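You operate a simulated robot arm through the tools that you are given. There is no shell and no other tool.

You are at the controls of a simulated robot arm. One attempt, no reset.

TASK
Swap the finished strip for the No 4 one and clamp it.
Fine: the finished strip goes in the green tray.

The check looks at the end state, three seconds after you hand in, the way a careful person would. Anything else that was tipped, shoved, dropped, spilled or broken makes it a failure.

THE ROBOT
A 6-joint arm with a two-finger gripper, fixed in place. Base frame: the origin is at the foot of the arm, x ahead of it, y to its left, z up; the work surface is at about z = 0.88. Readings come in m, rad, newtons and seconds.
It reaches about 1.298 m from its shoulder. Its first joint turns from -2.601 to 2.601 rad. Payload 1.57 kg.
The TCP is the grasp point between the finger pads, 0.021 m short of the fingertips. In the tool frame z runs along the fingers and y along their closing line. The gripper opens to 0.07 m. The gripper's body begins 0.05 m behind the TCP.
Orientation is that of the tool frame in the base frame, as a unit quaternion [x, y, z, w]. With the fingers straight down and closing along the base's y, the tool's x points along the base's -x, its y along +y and its z along -z.

THE INTERFACE
- The arm moves only by the tool send_rows. Its argument "moves" is a list of rows, each an object (a shift or turn left out is 0, a gripper value left out holds the last) with "translation": the shift along the base's x, y, z in m, a list of three; "turn": the turn, a rotation vector about the base's x, y, z in rad, a list of three; "grip": the opening, from 0 (shut) to 1 (fully open). In form: [{"translation": [x, y, z], "turn": [ax, ay, az], "grip": grip}, ...]. A call has 1 to 20 rows; each row shifts and turns the commanded pose from where the row before left it. A row lasts 0.2 s, in which the tool goes at most 0.05 m and 0.15 rad; a call with a longer step from one row to the next is refused whole, and so is a gripper value outside its range. Where a pose cannot be reached the arm comes as near as it can. A force on the tool above 40 N (or 10 N above the force at the start of the call, whichever is more), or a blocked arm, ends the call early, and 0.2 s more pass. Each finger halts on what it meets, pressing with about 21 N; the grip force reading is that of the motor and also rises with nothing between the fingers. The clock runs only during rows and for 0.2 s after the last one: add rows that do not move to give the fingers time. It gives the time, the measured TCP pose, the force on the tool (base axes), the opening and the grip force at its end, in the units of the frame above (readings bear some noise), with the torque about the TCP (base axes, N m) and any sound that the robot's microphone picked up.
- Cameras (640 x 400 px; columns grow to the right, rows downward): "scene" is fixed at [0.0504, 0.6479, 1.6343]; the picture's right is [-0.68, -0.74, 0.00], its down [-0.39, 0.36, -0.85] and it looks along [0.62, -0.57, -0.53] (base axes); focal length 360 px, centre (320, 200). "wrist" rides on the gripper at [0.079, 0.004, -0.081] in the tool frame; the picture's right is [-0.05, 1.00, 0.00], its down [-0.67, -0.04, -0.74] and it looks along [-0.74, -0.04, 0.67] (tool axes); focal length 256 px, centre (320, 200). There is no depth. A picture from a camera that has moved, and an enlarged one, comes with that camera's place and axes in the base frame and with its lens.
- get_image(camera): a new picture of that camera. It takes no simulated time.
- raise_lower(by): slides the trunk up (or, below 0, down) by that many m; the arm rides with it, the base frame stays. It gives what a move gives, with no picture.
- enlarge(camera, box): a new picture of the part [left, top, right, bottom] of that camera's present view, enlarged. It takes no simulated time.
- close_job(): hands the job in; it is judged then, once.

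Nothing tells you positions but the pictures and the camera data. Unless the task says otherwise, let go and move clear before handing in.

The tools are called as a command line: name --argument value ..., lists and objects as JSON in quotes. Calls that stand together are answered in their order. send_rows: Moves the arm, as the interface text tells. Its arguments: {"type":"object","properties":{"moves":{"type":"array"}},"required":["moves"]} The other tools are called the same way: raise_lower (by) slides the trunk up or down; get_image (camera) takes a picture; enlarge (camera, box) takes an enlarged picture of a part of a camera's view; close_job () hands the job in.

At the start:

```text
time_s: 0.0
tool_pos: [0.691, -0.0051, 1.2234]
orientation: [0.0, 1.0, 0.0, 0.001]
force: [-0.2, -0.6, -0.5]
moment: [0.01, -0.01, 0.01]
finger_gap: 0.0702
gripper_force: 0.0
trunk travel left (down, up): [-0.903, 0.067]
```

scene: 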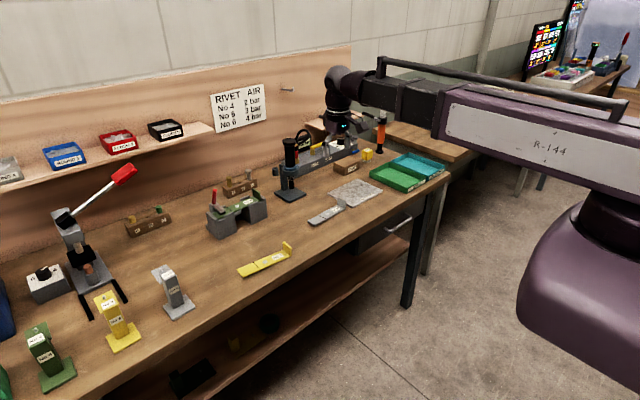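
wrist: 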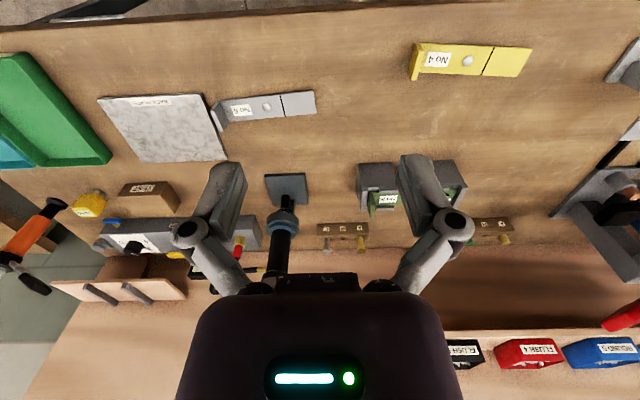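

I see a workbench with a fixture holding a green strip, and loose yellow No 4 and grey strips on the bench. I'll look closer before moving.

enlarge --camera "scene" --box '[180, 150, 340, 250]'

enlarge --camera "scene" --box '[220, 160, 460, 310]'

enlarge --camera "wrist" --box '[200, 20, 560, 245]'

enlarge --camera "scene" --box '[0, 180, 240, 400]'

```text
4.00 times, centred on (260, 200) of scene
camera zoom: at [0.0504, 0.6479, 1.6343], right [-0.68, -0.74, 0.0], down [-0.39, 0.36, -0.85], along [0.62, -0.57, -0.53], focal length 1438 px, centre (560, 200)
```

zoom: 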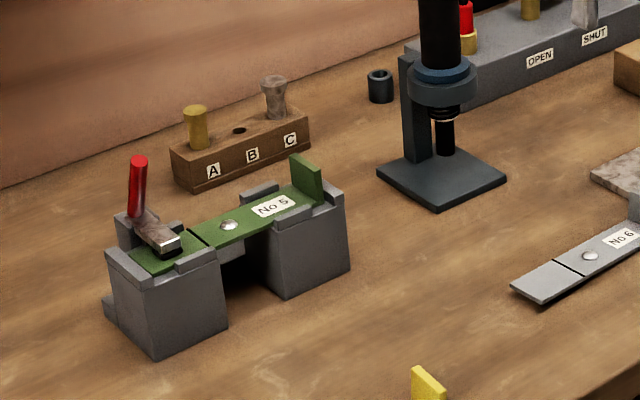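

```text
2.67 times, centred on (340, 235) of scene
camera zoom: at [0.0504, 0.6479, 1.6343], right [-0.68, -0.74, 0.0], down [-0.39, 0.36, -0.85], along [0.62, -0.57, -0.53], focal length 959 px, centre (267, 107)
```

zoom: 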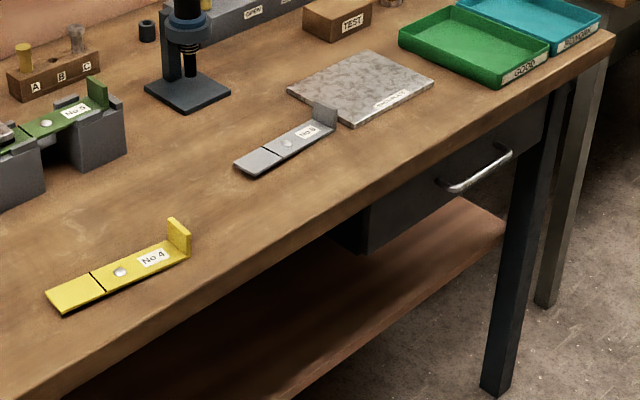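

```text
1.78 times, centred on (380, 132) of wrist
camera zoom: at [0.612, -0.0017, 1.3037], right [0.05, 1.0, 0.0], down [0.67, -0.04, 0.74], along [0.74, -0.04, -0.67], focal length 455 px, centre (213, 320)
```

zoom: 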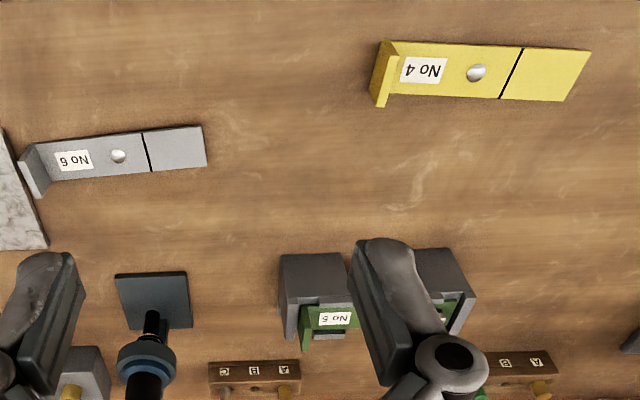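

```text
1.82 times, centred on (120, 290) of scene
camera zoom: at [0.0504, 0.6479, 1.6343], right [-0.68, -0.74, 0.0], down [-0.39, 0.36, -0.85], along [0.62, -0.57, -0.53], focal length 654 px, centre (684, 36)
```

zoom: 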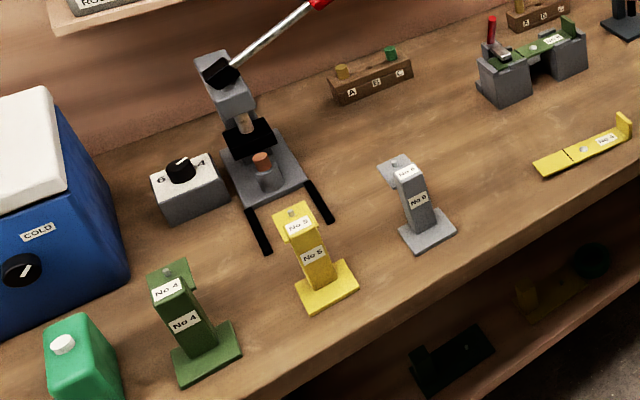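

The wrist view shows the No 5 green strip in a two-block fixture near (1.0, 0.15), and the yellow No 4 strip near (0.77, 0.22). I'll move the wrist camera for a clearer look at the fixture's clamp.

send_rows --moves '[{"translation": [0.0, 0.04, 0.0]}, {"translation": [0.0, 0.04, 0.0]}, {"translation": [0.0, 0.04, 0.0]}, {"translation": [0.02, 0.03, -0.02]}, {"translation": [0.0, 0.0, 0.0]}]'

get_image --camera "wrist"

enlarge --camera "wrist" --box '[220, 120, 420, 245]'

get_image --camera "scene"

```text
time_s: 1.2
tool_pos: [0.7093, 0.1441, 1.2226]
orientation: [0.0, 1.0, 0.0, 0.0]
force: [-0.9, 1.0, -0.1]
moment: [0.04, -0.01, 0.03]
finger_gap: 0.0703
gripper_force: 0.0
out of reach, approached as far as the arm can: row 4
trunk travel left (down, up): [-0.903, 0.067]
```

```text
taken
camera wrist: at [0.6312, 0.1477, 1.304], right [0.05, 1.0, 0.0], down [0.67, -0.04, 0.75], along [0.74, -0.04, -0.67], focal length 256 px, centre (320, 200)
```

wrist: 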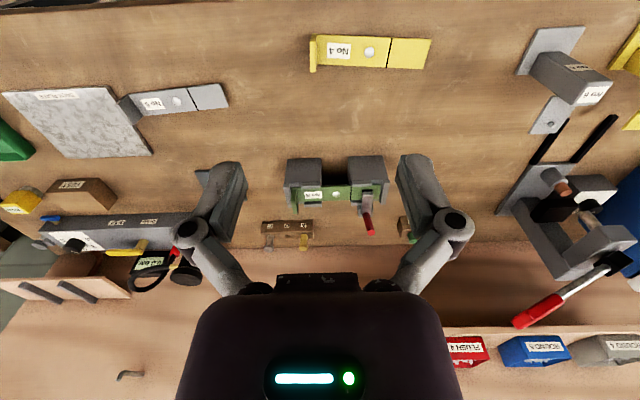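

```text
3.20 times, centred on (320, 182) of wrist
camera zoom: at [0.6312, 0.1477, 1.304], right [0.05, 1.0, 0.0], down [0.67, -0.04, 0.75], along [0.74, -0.04, -0.67], focal length 819 px, centre (320, 256)
```

zoom: 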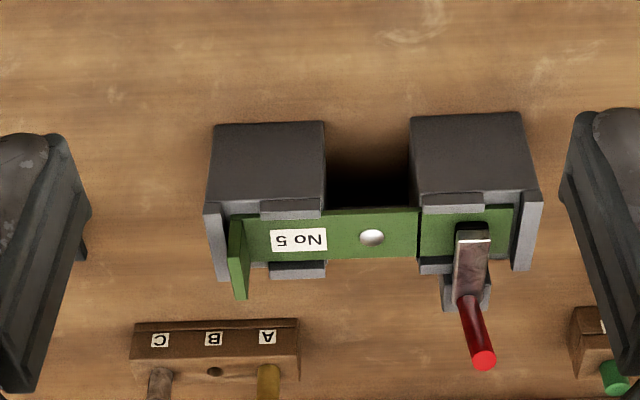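

```text
taken
```

scene: 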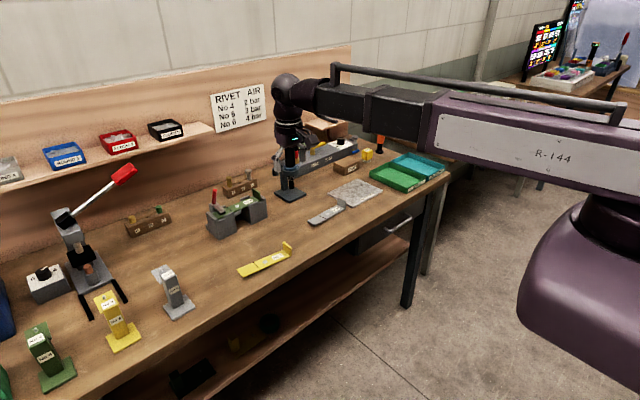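

The clamp has a red lever on the right-hand block, pad resting on the strip's free end, and a tab at the strip's -y end. The arm could not go lower here, so I'll lower the trunk a little to see how reach changes.

raise_lower --by -0.12

get_image --camera "scene"

get_image --camera "wrist"

```text
time_s: 2.7
tool_pos: [0.7113, 0.1435, 1.1023]
orientation: [0.0, 1.0, -0.001, 0.0]
force: [0.7, 0.2, -0.1]
moment: [-0.04, 0.02, -0.01]
finger_gap: 0.0698
gripper_force: 0.0
trunk travel left (down, up): [-0.783, 0.187]
```

```text
taken
```

scene: 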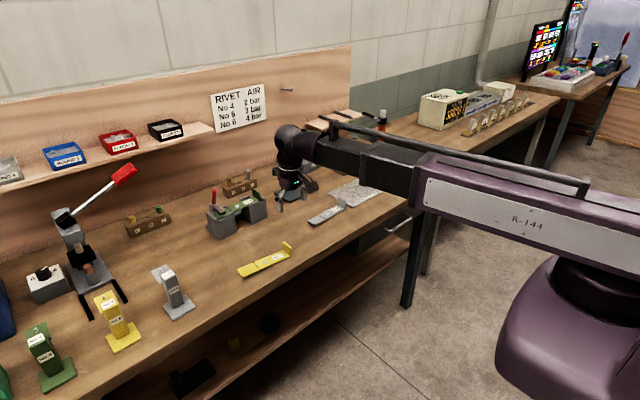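

```text
taken
camera wrist: at [0.6319, 0.1476, 1.1838], right [0.05, 1.0, 0.0], down [0.67, -0.04, 0.74], along [0.74, -0.04, -0.67], focal length 256 px, centre (320, 200)
```

wrist: 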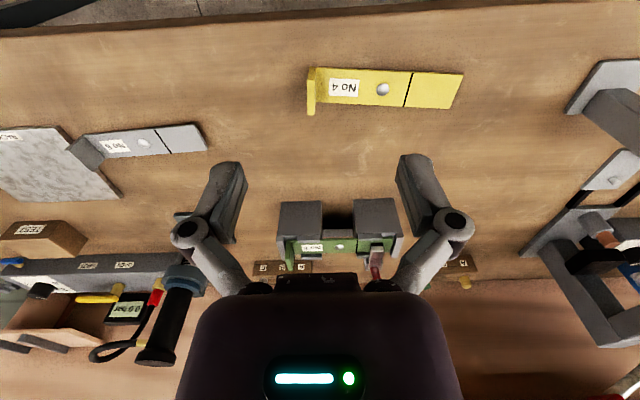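

The trunk lowering carries the arm straight down. Now I'll test reach forward, staying well above the fixture, to view it closer.

send_rows --moves '[{"translation": [0.04, 0.0, 0.02]}, {"translation": [0.04, 0.0, 0.02]}, {"translation": [0.04, 0.0, 0.01]}, {"translation": [0.0, 0.0, 0.0]}]'

get_image --camera "wrist"

enlarge --camera "wrist" --box '[230, 130, 410, 242]'

```text
time_s: 3.7
tool_pos: [0.8307, 0.1436, 1.1017]
orientation: [0.0, 1.0, 0.0, -0.001]
force: [0.4, -0.6, -1.1]
moment: [-0.01, 0.0, -0.02]
finger_gap: 0.0699
gripper_force: 0.1
out of reach, approached as far as the arm can: row 1, 2, 3
trunk travel left (down, up): [-0.783, 0.187]
```

```text
taken
camera wrist: at [0.7514, 0.1468, 1.184], right [0.05, 1.0, 0.0], down [0.67, -0.04, 0.75], along [0.74, -0.04, -0.67], focal length 256 px, centre (320, 200)
```

wrist: 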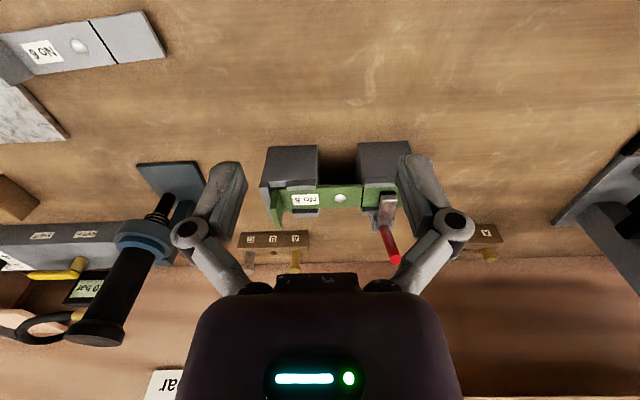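

```text
3.56 times, centred on (320, 186) of wrist
camera zoom: at [0.7514, 0.1468, 1.184], right [0.05, 1.0, 0.0], down [0.67, -0.04, 0.75], along [0.74, -0.04, -0.67], focal length 910 px, centre (320, 250)
```

zoom: 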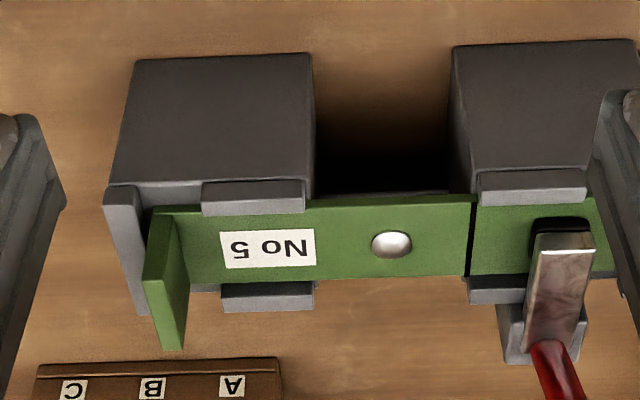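

The clamp pivot is at the rear of the +y block with a near-vertical red handle (tip about (1.02, 0.22, 1.04)), and the strip top is about z 0.948. The arm's height comes only from the trunk. I'll raise slightly and turn the wrist to see the clamp from the side.

raise_lower --by 0.05

send_rows --moves '[{"translation": [0.015, 0.012, 0.0], "turn": [0, 0, -0.1428]}, {"translation": [0.015, 0.012, 0.0], "turn": [0, 0, -0.1428]}, {"translation": [0.015, 0.012, 0.0], "turn": [0, 0, -0.1428]}, {"translation": [0.015, 0.012, 0.0], "turn": [0, 0, -0.1428]}, {"translation": [0.015, 0.012, 0.0], "turn": [0, 0, -0.1428]}, {"translation": [0.015, 0.012, 0.0], "turn": [0, 0, -0.1428]}, {"translation": [0.015, 0.012, 0.0], "turn": [0, 0, -0.1428]}, {"translation": [0.015, 0.012, 0.0], "turn": [0, 0, -0.1428]}, {"translation": [0.015, 0.012, 0.0], "turn": [0, 0, -0.1428]}, {"translation": [0.015, 0.012, 0.0], "turn": [0, 0, -0.1428]}, {"translation": [0.015, 0.012, 0.0], "turn": [0, 0, -0.1428]}, {"translation": [0.0, 0.0, 0.0]}]'

get_image --camera "wrist"

get_image --camera "scene"

```text
time_s: 4.6
tool_pos: [0.8317, 0.1436, 1.1513]
orientation: [0.0, 1.0, 0.0, 0.0]
force: [0.3, 0.3, -0.4]
moment: [0.0, 0.02, 0.01]
finger_gap: 0.0703
gripper_force: 0.0
trunk travel left (down, up): [-0.833, 0.137]
```

```text
time_s: 7.2
tool_pos: [0.9953, 0.2743, 1.1516]
orientation: [0.707, 0.707, 0.0, 0.0]
force: [-0.6, 0.3, 0.3]
moment: [-0.01, -0.02, -0.01]
finger_gap: 0.07
gripper_force: 0.0
trunk travel left (down, up): [-0.833, 0.137]
```

```text
taken
camera wrist: at [1.0009, 0.3541, 1.2339], right [1.0, -0.05, 0.0], down [-0.04, -0.67, 0.74], along [-0.04, -0.74, -0.67], focal length 256 px, centre (320, 200)
```

wrist: 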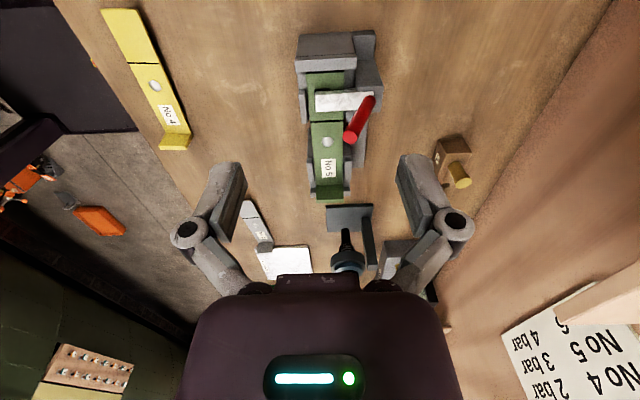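

```text
taken
```

scene: 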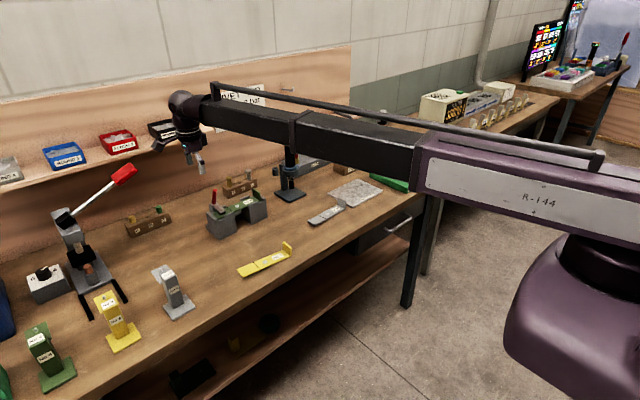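

The boom telescopes and swings, so forward reach is fine. Let me zoom in on the clamp from the side.

enlarge --camera "wrist" --box '[260, 20, 420, 210]'

enlarge --camera "scene" --box '[195, 175, 285, 245]'

```text
2.11 times, centred on (340, 115) of wrist
camera zoom: at [1.0009, 0.3541, 1.2339], right [1.0, -0.05, 0.0], down [-0.04, -0.67, 0.74], along [-0.04, -0.74, -0.67], focal length 539 px, centre (278, 379)
```

zoom: 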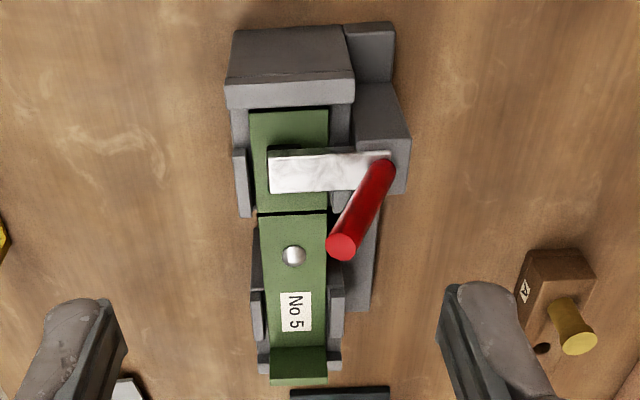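

```text
5.71 times, centred on (240, 210) of scene
camera zoom: at [0.0504, 0.6479, 1.6343], right [-0.68, -0.74, 0.0], down [-0.39, 0.36, -0.85], along [0.62, -0.57, -0.53], focal length 2054 px, centre (777, 143)
```

zoom: 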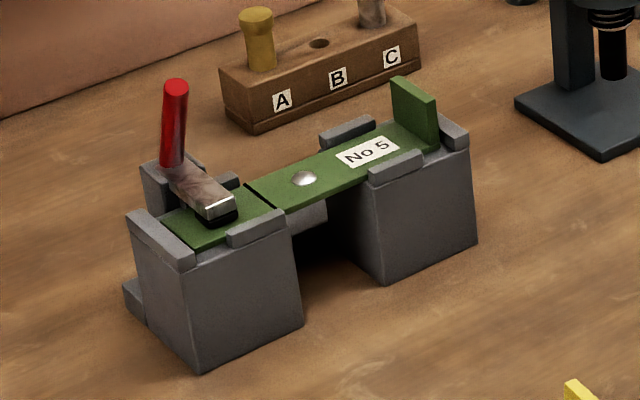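

The clamp bar and handle pivot at roughly (1.05, 0.222, 0.97), and the handle leans toward the robot, so pushing it away (+x) should open it. I'll close the fingers, line up in front of the handle, and lower.

send_rows --moves '[{"translation": [-0.005, -0.025, 0.0], "grip": 0}, {"translation": [-0.005, -0.026, 0.0], "grip": 0}, {"grip": 0}, {"grip": 0}]'

raise_lower --by -0.08

get_image --camera "wrist"

enlarge --camera "scene" --box '[160, 100, 320, 245]'

```text
time_s: 8.2
tool_pos: [0.9872, 0.2252, 1.1521]
orientation: [0.707, 0.707, 0.0, 0.0]
force: [-0.4, -1.0, 0.3]
moment: [-0.01, 0.01, 0.0]
finger_gap: 0.0001
gripper_force: 20.9
trunk travel left (down, up): [-0.833, 0.137]
```

```text
time_s: 9.4
tool_pos: [0.9868, 0.2256, 1.0731]
orientation: [0.707, 0.707, 0.0, 0.0]
force: [-0.4, 0.2, -0.5]
moment: [0.02, 0.01, -0.01]
finger_gap: 0.0002
gripper_force: 20.7
trunk travel left (down, up): [-0.753, 0.217]
```

```text
taken
camera wrist: at [0.9911, 0.3039, 1.1537], right [1.0, -0.05, 0.0], down [-0.04, -0.67, 0.74], along [-0.04, -0.74, -0.67], focal length 256 px, centre (320, 200)
```

wrist: 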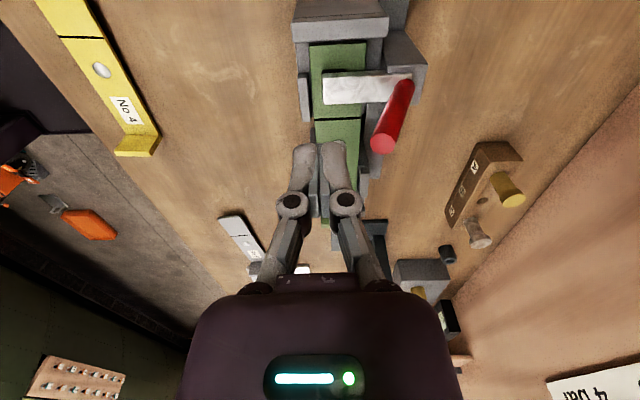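

```text
2.76 times, centred on (240, 172) of scene
camera zoom: at [0.0504, 0.6479, 1.6343], right [-0.68, -0.74, 0.0], down [-0.39, 0.36, -0.85], along [0.62, -0.57, -0.53], focal length 992 px, centre (541, 276)
```

zoom: 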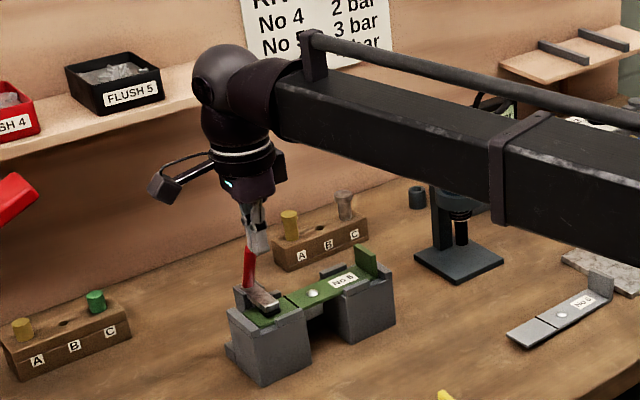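

Fingers are closed in front of the handle at about (0.987, 0.225). I'll lower until the tips are near z 1.0, then push gently.

raise_lower --by -0.053

send_rows --moves '[{"translation": [0.01, 0, 0], "grip": 0}, {"translation": [0.01, 0, 0], "grip": 0}]'

enlarge --camera "wrist" --box '[240, 0, 480, 240]'

enlarge --camera "scene" --box '[180, 120, 300, 245]'

```text
time_s: 10.3
tool_pos: [0.9863, 0.2247, 1.0191]
orientation: [0.707, 0.708, -0.001, 0.0]
force: [-0.6, -0.3, 0.5]
moment: [-0.03, -0.03, 0.01]
finger_gap: 0.0001
gripper_force: 20.9
trunk travel left (down, up): [-0.7, 0.27]
```

```text
time_s: 10.9
tool_pos: [1.0067, 0.2259, 1.0182]
orientation: [0.707, 0.707, 0.0, 0.0]
force: [-0.5, 1.5, 0.8]
moment: [-0.03, 0.01, 0.04]
finger_gap: 0.0001
gripper_force: 21.0
trunk travel left (down, up): [-0.7, 0.27]
```

```text
1.67 times, centred on (360, 120) of wrist
camera zoom: at [1.011, 0.3044, 1.1006], right [1.0, -0.05, 0.0], down [-0.04, -0.67, 0.74], along [-0.04, -0.74, -0.67], focal length 427 px, centre (253, 333)
```

zoom: 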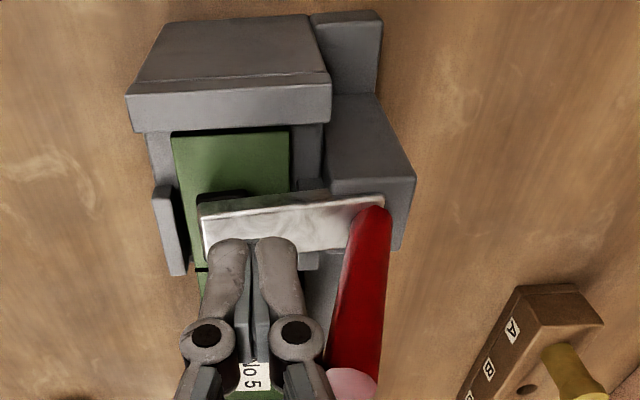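

```text
3.20 times, centred on (240, 182) of scene
camera zoom: at [0.0504, 0.6479, 1.6343], right [-0.68, -0.74, 0.0], down [-0.39, 0.36, -0.85], along [0.62, -0.57, -0.53], focal length 1150 px, centre (576, 256)
```

zoom: 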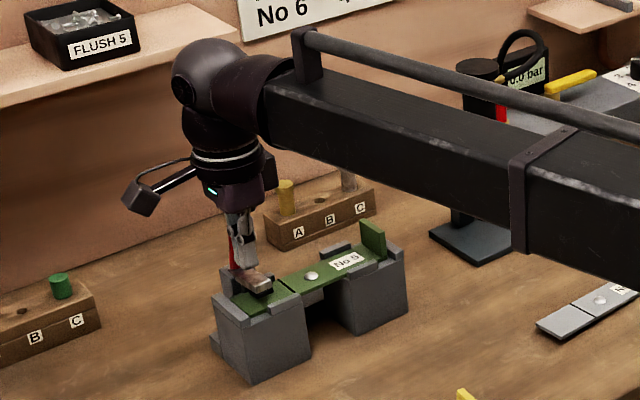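

The tips sit just in front of the handle, above the bar. Pushing +x in small steps now.

send_rows --moves '[{"translation": [0.008, 0, 0], "grip": 0}, {"translation": [0.008, 0, 0], "grip": 0}, {"translation": [0.008, 0, 0], "grip": 0}]'

enlarge --camera "wrist" --box '[240, 0, 480, 240]'

```text
time_s: 11.7
tool_pos: [1.0314, 0.2247, 1.0185]
orientation: [0.707, 0.707, 0.0, 0.0]
force: [-1.0, 0.6, 0.5]
moment: [0.03, 0.0, 0.02]
finger_gap: 0.0001
gripper_force: 21.1
trunk travel left (down, up): [-0.7, 0.27]
```

```text
1.67 times, centred on (360, 120) of wrist
camera zoom: at [1.0358, 0.3041, 1.1005], right [1.0, -0.05, 0.0], down [-0.04, -0.67, 0.75], along [-0.04, -0.74, -0.67], focal length 427 px, centre (253, 333)
```

zoom: 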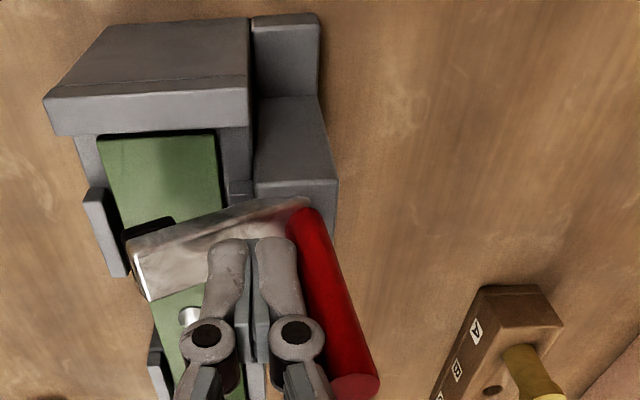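

The handle is turning back and the bar is lifting off the strip with hardly any force. I'll keep pushing.

send_rows --moves '[{"translation": [0.008, 0, 0], "grip": 0}, {"translation": [0.008, 0, 0], "grip": 0}, {"translation": [0.008, 0, 0], "grip": 0}]'

enlarge --camera "wrist" --box '[240, 0, 480, 240]'

enlarge --camera "scene" --box '[180, 120, 300, 245]'

```text
time_s: 12.5
tool_pos: [1.0555, 0.2242, 1.0194]
orientation: [0.707, 0.707, -0.001, 0.0]
force: [0.0, -0.1, 0.0]
moment: [-0.01, 0.01, -0.01]
finger_gap: 0.0003
gripper_force: 21.0
trunk travel left (down, up): [-0.7, 0.27]
```

```text
1.67 times, centred on (360, 120) of wrist
camera zoom: at [1.0594, 0.3034, 1.1006], right [1.0, -0.05, 0.0], down [-0.04, -0.67, 0.74], along [-0.04, -0.74, -0.67], focal length 427 px, centre (253, 333)
```

zoom: 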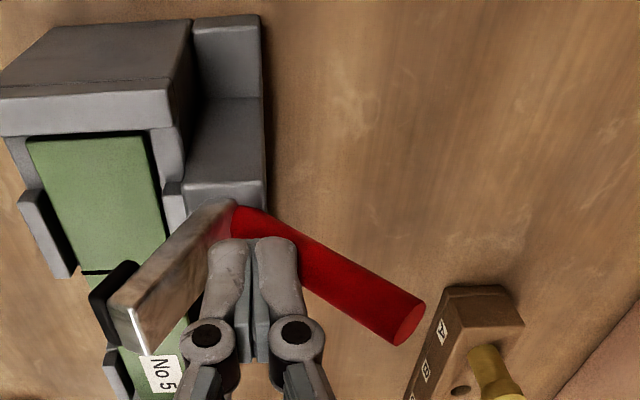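

```text
3.20 times, centred on (240, 182) of scene
camera zoom: at [0.0504, 0.6479, 1.6343], right [-0.68, -0.74, 0.0], down [-0.39, 0.36, -0.85], along [0.62, -0.57, -0.53], focal length 1150 px, centre (576, 256)
```

zoom: 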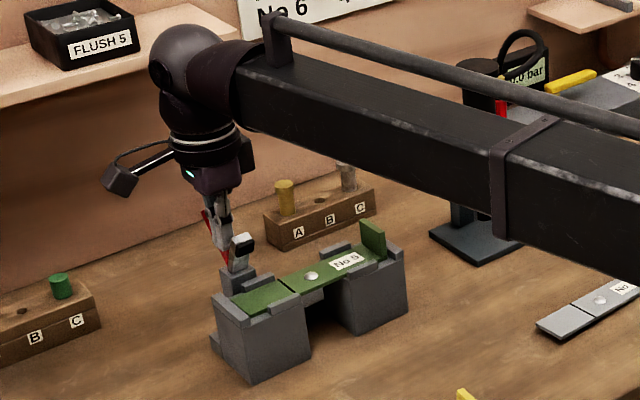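

The bar is now lifted about 60°. A little more push for a full opening, checking that it stays clear of the shelf behind.

send_rows --moves '[{"translation": [0.008, 0, 0], "grip": 0}, {"translation": [0.008, 0, 0], "grip": 0}]'

enlarge --camera "wrist" --box '[240, 0, 480, 240]'

enlarge --camera "scene" --box '[180, 120, 300, 245]'

```text
time_s: 13.1
tool_pos: [1.0687, 0.2251, 1.0214]
orientation: [0.708, 0.706, 0.0, -0.001]
force: [-8.5, 1.2, 6.8]
moment: [-0.02, 0.1, -0.05]
finger_gap: 0.0001
gripper_force: 21.2
trunk travel left (down, up): [-0.7, 0.27]
```

```text
1.67 times, centred on (360, 120) of wrist
camera zoom: at [1.073, 0.3036, 1.1022], right [1.0, -0.05, 0.0], down [-0.03, -0.67, 0.74], along [-0.04, -0.74, -0.67], focal length 427 px, centre (253, 333)
```

zoom: 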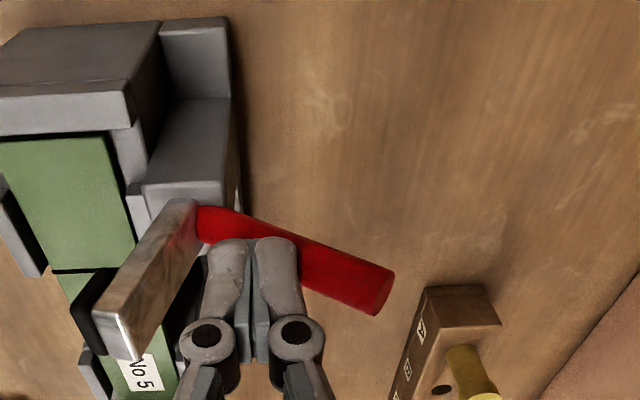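

```text
3.20 times, centred on (240, 182) of scene
camera zoom: at [0.0504, 0.6479, 1.6343], right [-0.68, -0.74, 0.0], down [-0.39, 0.36, -0.85], along [0.62, -0.57, -0.53], focal length 1150 px, centre (576, 256)
```

zoom: 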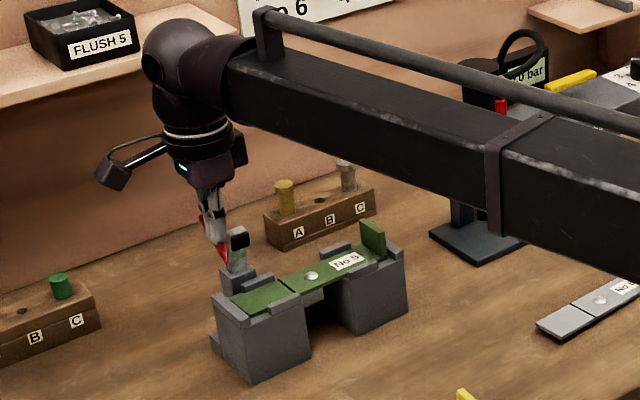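

The handle has hit its open stop (8 N reaction), with the bar standing up. I'll ease off slightly and lift straight up so I don't drag it closed.

send_rows --moves '[{"translation": [-0.005, 0, 0], "grip": 0}]'

raise_lower --by 0.13

get_image --camera "wrist"

enlarge --camera "scene" --box '[180, 120, 300, 245]'

```text
time_s: 13.5
tool_pos: [1.0661, 0.2235, 1.0201]
orientation: [0.706, 0.708, 0.0, 0.001]
force: [-0.2, -0.2, 1.8]
moment: [-0.06, -0.03, 0.03]
finger_gap: 0.0
gripper_force: 21.1
trunk travel left (down, up): [-0.7, 0.27]
```

```text
time_s: 15.1
tool_pos: [1.0659, 0.2246, 1.1485]
orientation: [0.707, 0.707, 0.0, 0.0]
force: [-0.3, 0.1, -0.2]
moment: [-0.01, 0.0, 0.0]
finger_gap: 0.0001
gripper_force: 21.1
trunk travel left (down, up): [-0.83, 0.14]
```

```text
taken
camera wrist: at [1.0702, 0.3038, 1.2305], right [1.0, -0.05, 0.0], down [-0.04, -0.67, 0.74], along [-0.04, -0.74, -0.67], focal length 256 px, centre (320, 200)
```

wrist: 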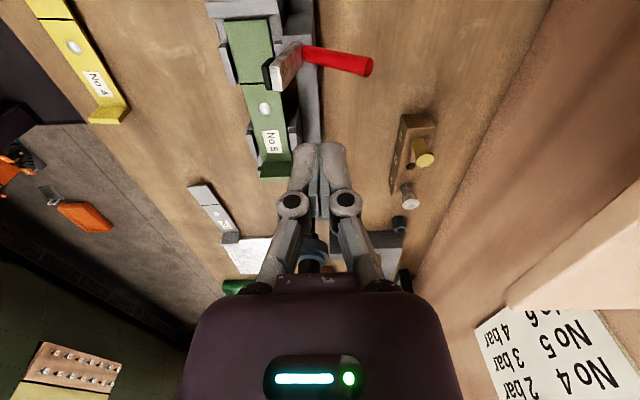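

```text
3.20 times, centred on (240, 182) of scene
camera zoom: at [0.0504, 0.6479, 1.6343], right [-0.68, -0.74, 0.0], down [-0.39, 0.36, -0.85], along [0.62, -0.57, -0.53], focal length 1150 px, centre (576, 256)
```

zoom: 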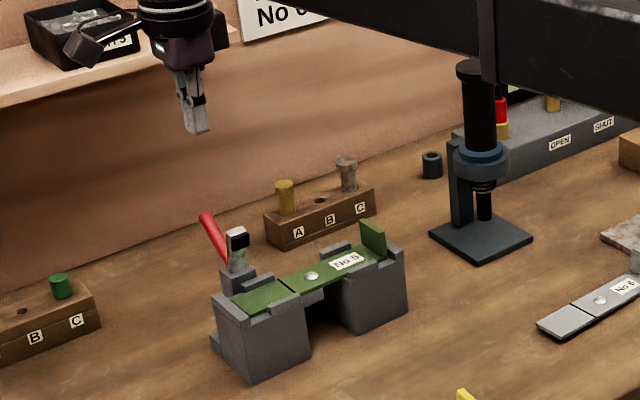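

The clamp stays open with the bar upright. Before gripping the No 5 strip across its middle, I'll check the gap between the blocks for anything at the back.

enlarge --camera "wrist" --box '[200, 0, 400, 190]'

enlarge --camera "scene" --box '[205, 180, 275, 245]'

```text
2.11 times, centred on (300, 95) of wrist
camera zoom: at [1.0702, 0.3038, 1.2305], right [1.0, -0.05, 0.0], down [-0.04, -0.67, 0.74], along [-0.04, -0.74, -0.67], focal length 539 px, centre (362, 421)
```

zoom: 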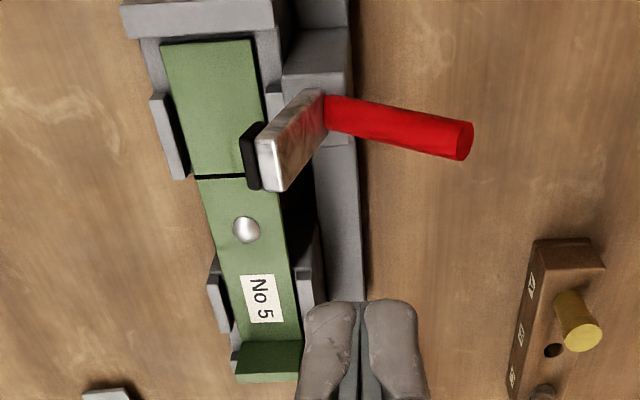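

```text
6.15 times, centred on (240, 212) of scene
camera zoom: at [0.0504, 0.6479, 1.6343], right [-0.68, -0.74, 0.0], down [-0.39, 0.36, -0.85], along [0.62, -0.57, -0.53], focal length 2212 px, centre (812, 123)
```

zoom: 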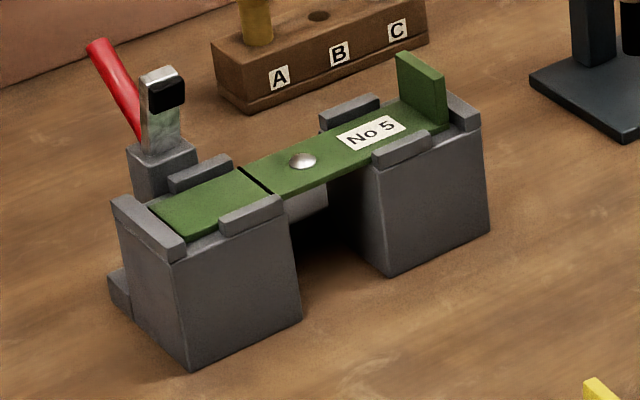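

The strip sits at about centre (0.999, 0.161), top z ≈ 0.957, with a low rear spine (z ≈ 0.905) that the fingertips will clear. To keep the wrist camera away from the raised clamp bar, I'll turn the tool 180° so the camera sits on the -y side.

send_rows --moves '[{"translation": [-0.01, -0.005, 0], "turn": [0, 0, 0.1428], "grip": 0.3}, {"translation": [-0.01, -0.005, 0], "turn": [0, 0, 0.1428], "grip": 0.6}, {"translation": [-0.01, -0.005, 0], "turn": [0, 0, 0.1428], "grip": 1}, {"translation": [-0.01, -0.005, 0], "turn": [0, 0, 0.1428]}, {"translation": [-0.01, -0.005, 0], "turn": [0, 0, 0.1428]}, {"translation": [-0.01, -0.005, 0], "turn": [0, 0, 0.1428]}, {"translation": [-0.007, -0.005, 0], "turn": [0, 0, 0.1428]}, {"translation": [0, -0.005, 0], "turn": [0, 0, 0.1428]}, {"translation": [0, -0.005, 0], "turn": [0, 0, 0.1428]}, {"translation": [0, -0.005, 0], "turn": [0, 0, 0.1428]}, {"translation": [0, -0.005, 0], "turn": [0, 0, 0.1428]}, {"translation": [0, -0.005, 0], "turn": [0, 0, 0.1428]}, {"translation": [0, -0.004, 0], "turn": [0, 0, 0.1428]}, {"turn": [0, 0, 0.1428]}, {"turn": [0, 0, 0.1428]}, {"turn": [0, 0, 0.1428]}, {"turn": [0, 0, 0.1428]}, {"turn": [0, 0, 0.1428]}, {"turn": [0, 0, 0.1428]}, {"turn": [0, 0, 0.1428]}]'

send_rows --moves '[{"turn": [0, 0, 0.1428]}, {"turn": [0, 0, 0.1428]}, {}]'

get_image --camera "wrist"

get_image --camera "scene"

```text
time_s: 19.3
tool_pos: [0.9992, 0.1602, 1.1483]
orientation: [-0.6, 0.8, 0.0, 0.0]
force: [0.5, -0.4, 0.5]
moment: [0.0, 0.0, -0.03]
finger_gap: 0.0701
gripper_force: 0.1
trunk travel left (down, up): [-0.83, 0.14]
```

```text
time_s: 20.1
tool_pos: [0.9991, 0.1619, 1.1491]
orientation: [0.708, -0.706, 0.0, 0.0]
force: [0.0, -0.2, 0.0]
moment: [0.0, 0.02, 0.01]
finger_gap: 0.0702
gripper_force: 0.0
trunk travel left (down, up): [-0.83, 0.14]
```

```text
taken
camera wrist: at [0.9945, 0.0813, 1.2306], right [-1.0, 0.05, 0.0], down [0.03, 0.67, 0.74], along [0.04, 0.74, -0.67], focal length 256 px, centre (320, 200)
```

wrist: 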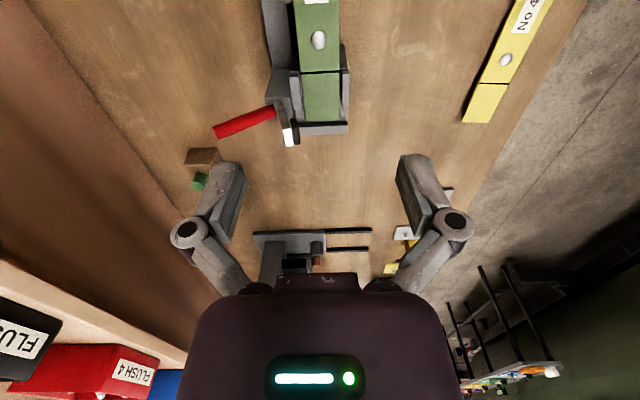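

```text
taken
```

scene: 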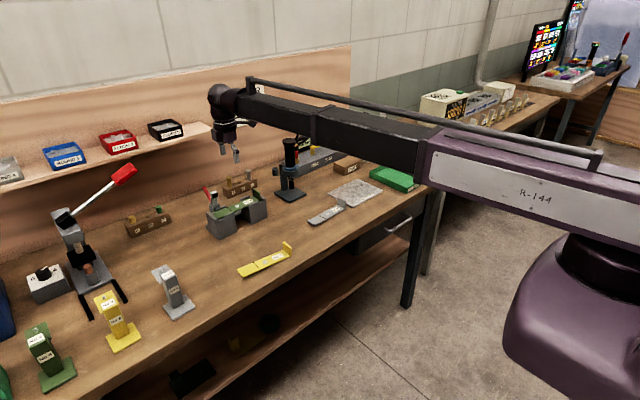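

The strip's rivet lines up at x ≈ 1.000, y ≈ 0.160 and the fingers are open around it. Lowering in two stages with a check.

raise_lower --by -0.13

get_image --camera "wrist"

enlarge --camera "scene" --box '[180, 120, 300, 245]'

```text
time_s: 21.7
tool_pos: [0.9981, 0.1611, 1.02]
orientation: [0.707, -0.707, 0.0, 0.0]
force: [0.3, 0.2, 0.2]
moment: [-0.02, 0.01, 0.01]
finger_gap: 0.07
gripper_force: 0.0
trunk travel left (down, up): [-0.7, 0.27]
```

```text
taken
camera wrist: at [0.9943, 0.0812, 1.1008], right [-1.0, 0.05, 0.0], down [0.04, 0.67, 0.74], along [0.04, 0.74, -0.67], focal length 256 px, centre (320, 200)
```

wrist: 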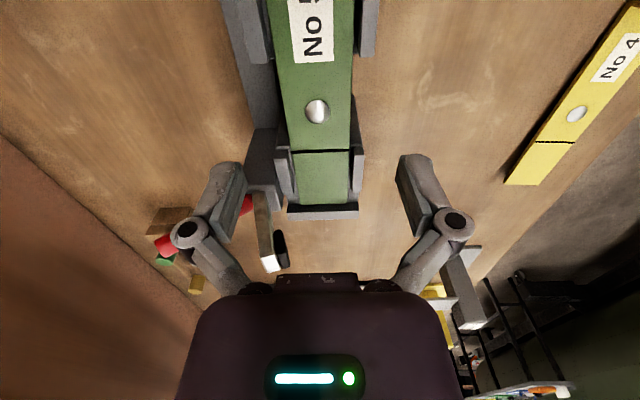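

```text
3.20 times, centred on (240, 182) of scene
camera zoom: at [0.0504, 0.6479, 1.6343], right [-0.68, -0.74, 0.0], down [-0.39, 0.36, -0.85], along [0.62, -0.57, -0.53], focal length 1150 px, centre (576, 256)
```

zoom: 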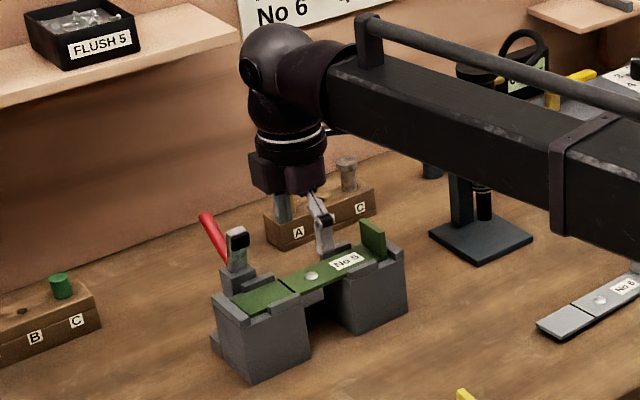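

The fingers straddle the strip, well centred on the gap. Lowering the rest of the way to strip level.

raise_lower --by -0.04

raise_lower --by -0.024

get_image --camera "wrist"

enlarge --camera "scene" --box '[200, 150, 300, 245]'

```text
time_s: 22.5
tool_pos: [0.9989, 0.1597, 0.9792]
orientation: [-0.707, 0.707, 0.0, -0.001]
force: [-0.5, -0.4, 0.3]
moment: [-0.01, 0.02, 0.03]
finger_gap: 0.0702
gripper_force: 0.0
trunk travel left (down, up): [-0.66, 0.31]
```

```text
time_s: 23.2
tool_pos: [0.999, 0.1601, 0.9545]
orientation: [0.707, -0.707, 0.0, 0.0]
force: [0.4, -0.4, 0.5]
moment: [0.0, -0.02, 0.02]
finger_gap: 0.0703
gripper_force: 0.2
trunk travel left (down, up): [-0.636, 0.334]
```

```text
taken
camera wrist: at [0.9942, 0.0812, 1.0367], right [-1.0, 0.05, 0.0], down [0.04, 0.67, 0.74], along [0.04, 0.74, -0.67], focal length 256 px, centre (320, 200)
```

wrist: 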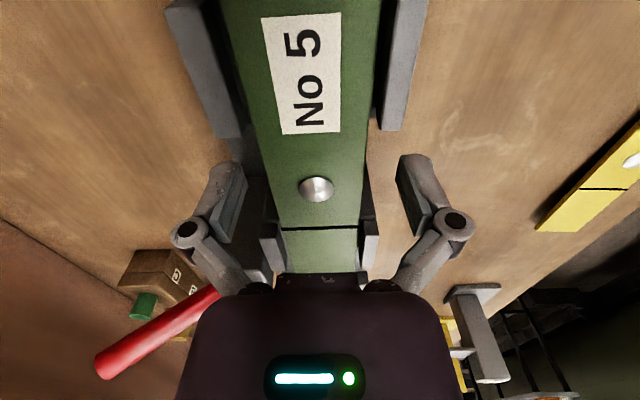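

```text
4.21 times, centred on (250, 198) of scene
camera zoom: at [0.0504, 0.6479, 1.6343], right [-0.68, -0.74, 0.0], down [-0.39, 0.36, -0.85], along [0.62, -0.57, -0.53], focal length 1514 px, centre (615, 210)
```

zoom: 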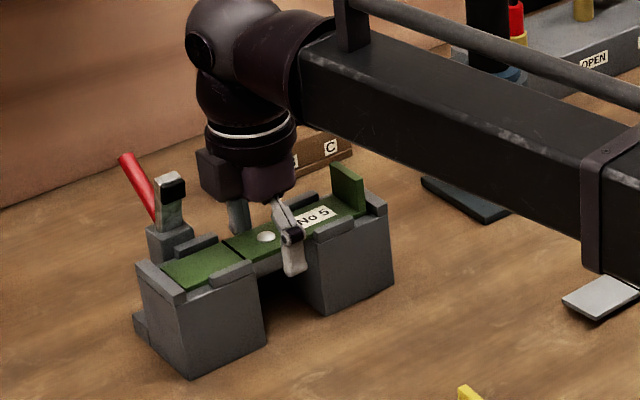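

The rivet sits right at the grasp point. Closing on the strip.

send_rows --moves '[{"grip": 0.5}, {"grip": 0.3}, {"grip": 0}, {"grip": 0}]'

enlarge --camera "scene" --box '[200, 150, 300, 245]'

get_image --camera "wrist"

```text
time_s: 24.2
tool_pos: [0.9986, 0.1606, 0.9547]
orientation: [0.707, -0.707, 0.0, 0.0]
force: [0.3, 0.3, 5.1]
moment: [0.02, -0.03, 0.02]
finger_gap: 0.0385
gripper_force: 21.1
trunk travel left (down, up): [-0.636, 0.334]
```

```text
4.21 times, centred on (250, 198) of scene
camera zoom: at [0.0504, 0.6479, 1.6343], right [-0.68, -0.74, 0.0], down [-0.39, 0.36, -0.85], along [0.62, -0.57, -0.53], focal length 1514 px, centre (615, 210)
```

zoom: 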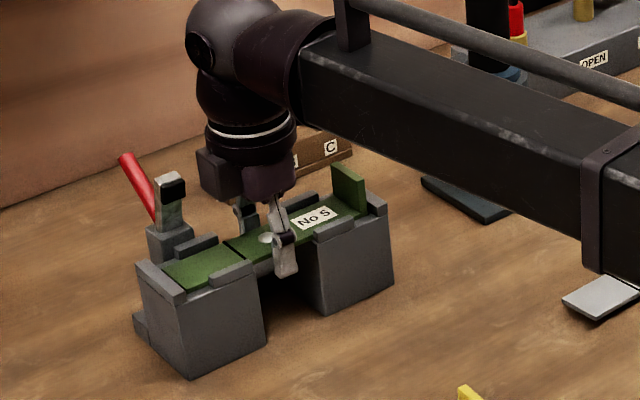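

```text
taken
camera wrist: at [0.994, 0.0811, 1.0371], right [-1.0, 0.05, 0.0], down [0.04, 0.67, 0.74], along [0.04, 0.74, -0.67], focal length 256 px, centre (320, 200)
```

wrist: 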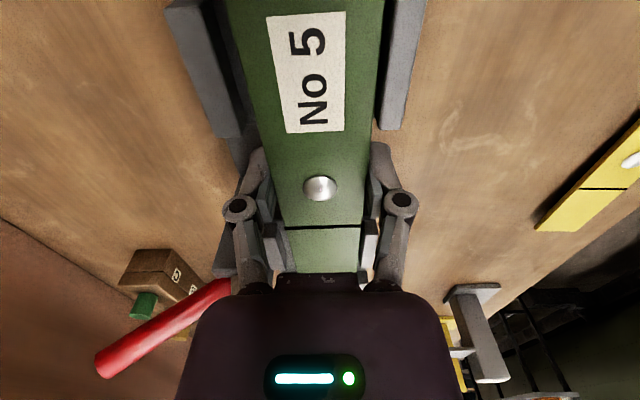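

Gripped at 0.0385 m width. I'll lift a little, then draw it toward the robot to clear the upright clamp pad before lifting higher.

raise_lower --by 0.025

enlarge --camera "scene" --box '[200, 150, 300, 245]'

get_image --camera "wrist"

```text
time_s: 24.9
tool_pos: [0.9986, 0.1606, 0.9801]
orientation: [-0.707, 0.707, 0.0, 0.0]
force: [-0.6, -0.5, -1.5]
moment: [-0.02, -0.03, -0.02]
finger_gap: 0.0384
gripper_force: 20.7
trunk travel left (down, up): [-0.661, 0.309]
```

```text
4.21 times, centred on (250, 198) of scene
camera zoom: at [0.0504, 0.6479, 1.6343], right [-0.68, -0.74, 0.0], down [-0.39, 0.36, -0.85], along [0.62, -0.57, -0.53], focal length 1514 px, centre (615, 210)
```

zoom: 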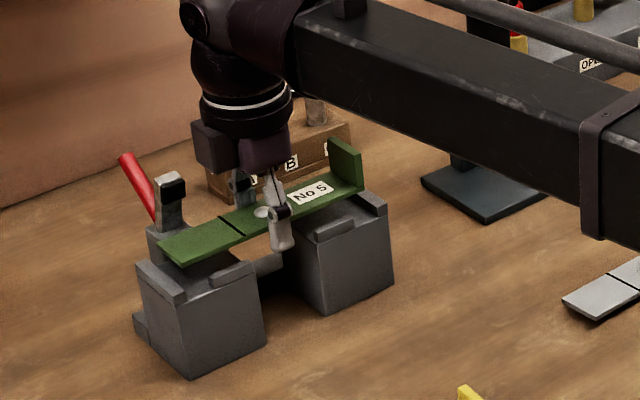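

```text
taken
camera wrist: at [0.9945, 0.0813, 1.0615], right [-1.0, 0.05, 0.0], down [0.04, 0.67, 0.74], along [0.04, 0.74, -0.67], focal length 256 px, centre (320, 200)
```

wrist: 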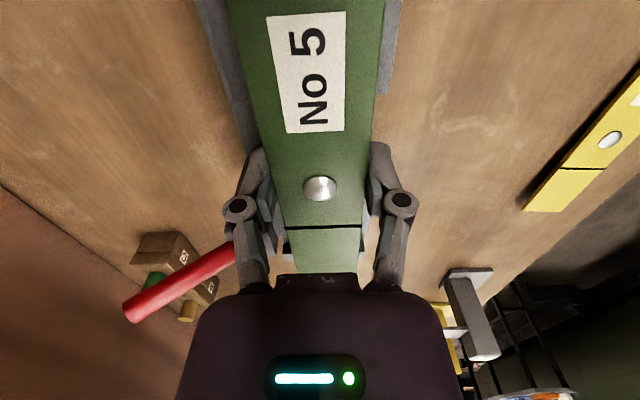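

The strip is free and level. I'll pull it back from the fixture, then raise for the carry to the green tray.

send_rows --moves '[{"translation": [-0.02, 0, 0], "grip": 0}, {"translation": [-0.03, 0, 0], "grip": 0}, {"translation": [-0.03, 0, 0], "grip": 0}]'

raise_lower --by 0.12

send_rows --moves '[{"translation": [-0.04, -0.01, 0], "grip": 0}, {"translation": [-0.04, -0.02, 0], "grip": 0}, {"translation": [-0.04, -0.02, 0], "grip": 0}, {"translation": [-0.03, -0.03, 0], "grip": 0}, {"translation": [-0.02, -0.04, 0], "grip": 0}, {"translation": [0, -0.04, 0], "grip": 0}, {"translation": [0, -0.04, 0], "grip": 0}, {"translation": [0, -0.04, 0], "grip": 0}, {"translation": [0, -0.04, 0], "grip": 0}, {"translation": [0, -0.04, 0], "grip": 0}, {"translation": [0, -0.04, 0], "grip": 0}, {"translation": [0, -0.04, 0], "grip": 0}, {"grip": 0}]'

get_image --camera "scene"

get_image --camera "wrist"

```text
time_s: 25.7
tool_pos: [0.9178, 0.1607, 0.9797]
orientation: [0.707, -0.707, 0.001, -0.001]
force: [-0.6, -0.5, -1.0]
moment: [0.0, -0.03, 0.01]
finger_gap: 0.0386
gripper_force: 20.9
trunk travel left (down, up): [-0.661, 0.309]
```

```text
time_s: 27.2
tool_pos: [0.9177, 0.16, 1.0999]
orientation: [-0.707, 0.707, 0.0, 0.0]
force: [-0.4, -0.3, -1.0]
moment: [0.04, -0.01, 0.02]
finger_gap: 0.0388
gripper_force: 21.2
trunk travel left (down, up): [-0.781, 0.189]
```

```text
time_s: 30.0
tool_pos: [0.7488, -0.2387, 1.1002]
orientation: [-0.707, 0.707, 0.0, -0.001]
force: [0.0, -1.4, -0.5]
moment: [0.0, 0.02, -0.03]
finger_gap: 0.0382
gripper_force: 20.6
trunk travel left (down, up): [-0.781, 0.189]
```

```text
taken
```

scene: 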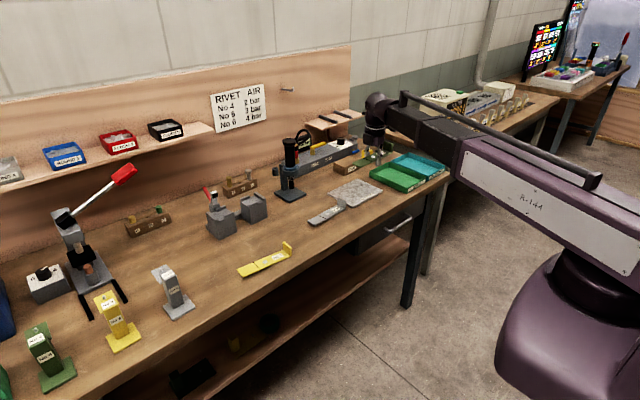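

```text
taken
camera wrist: at [0.7442, -0.3186, 1.1817], right [-1.0, 0.05, 0.0], down [0.04, 0.67, 0.74], along [0.04, 0.74, -0.67], focal length 256 px, centre (320, 200)
```

wrist: 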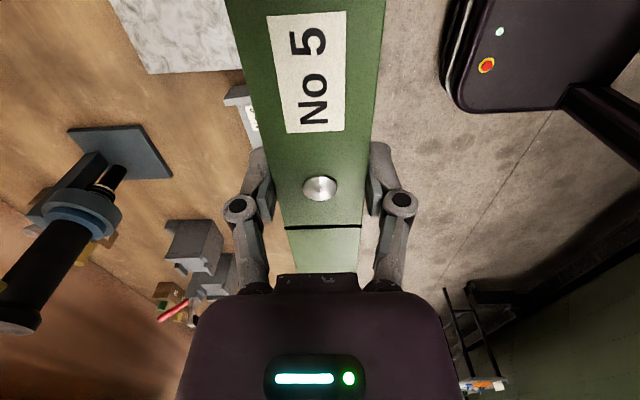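

Carrying fine. I'll turn the tool so the strip lies diagonally for the tray and the camera looks toward it.

send_rows --moves '[{"translation": [0, -0.01, 0], "turn": [0, 0, -0.1473], "grip": 0}, {"translation": [0, -0.01, 0], "turn": [0, 0, -0.1473], "grip": 0}, {"translation": [0, -0.01, 0], "turn": [0, 0, -0.1473], "grip": 0}, {"translation": [0, -0.01, 0], "turn": [0, 0, -0.1473], "grip": 0}, {"translation": [0, -0.01, 0], "turn": [0, 0, -0.1473], "grip": 0}, {"translation": [0, -0.01, 0], "turn": [0, 0, -0.1473], "grip": 0}, {"translation": [0, -0.01, 0], "turn": [0, 0, -0.1473], "grip": 0}, {"translation": [0, -0.01, 0], "turn": [0, 0, -0.1473], "grip": 0}, {"translation": [0, -0.01, 0], "turn": [0, 0, -0.1473], "grip": 0}, {"translation": [0, -0.01, 0], "turn": [0, 0, -0.1473], "grip": 0}, {"turn": [0, 0, -0.1473], "grip": 0}, {"turn": [0, 0, -0.1473], "grip": 0}, {"turn": [0, 0, -0.1473], "grip": 0}, {"turn": [0, 0, -0.1473], "grip": 0}, {"turn": [0, 0, -0.1473], "grip": 0}, {"turn": [0, 0, -0.1473], "grip": 0}, {"grip": 0}]'

get_image --camera "wrist"

get_image --camera "scene"

```text
time_s: 33.6
tool_pos: [0.7484, -0.3396, 1.0999]
orientation: [0.384, 0.923, 0.0, 0.0]
force: [0.4, -0.6, -1.4]
moment: [-0.01, 0.0, 0.0]
finger_gap: 0.0387
gripper_force: 21.2
trunk travel left (down, up): [-0.781, 0.189]
```

```text
taken
camera wrist: at [0.6957, -0.2806, 1.1816], right [0.75, 0.67, 0.0], down [0.44, -0.5, 0.74], along [0.5, -0.56, -0.67], focal length 256 px, centre (320, 200)
```

wrist: 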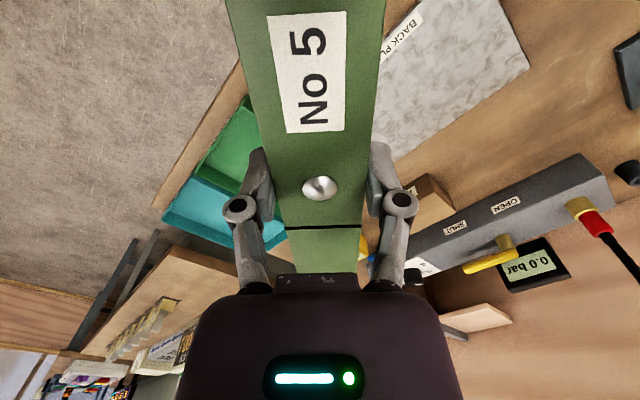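

```text
taken
```

scene: 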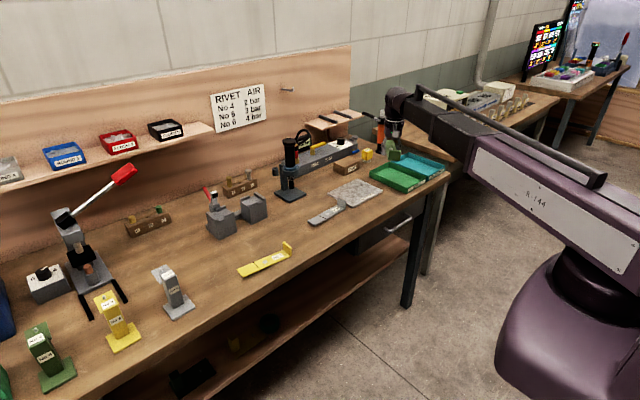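

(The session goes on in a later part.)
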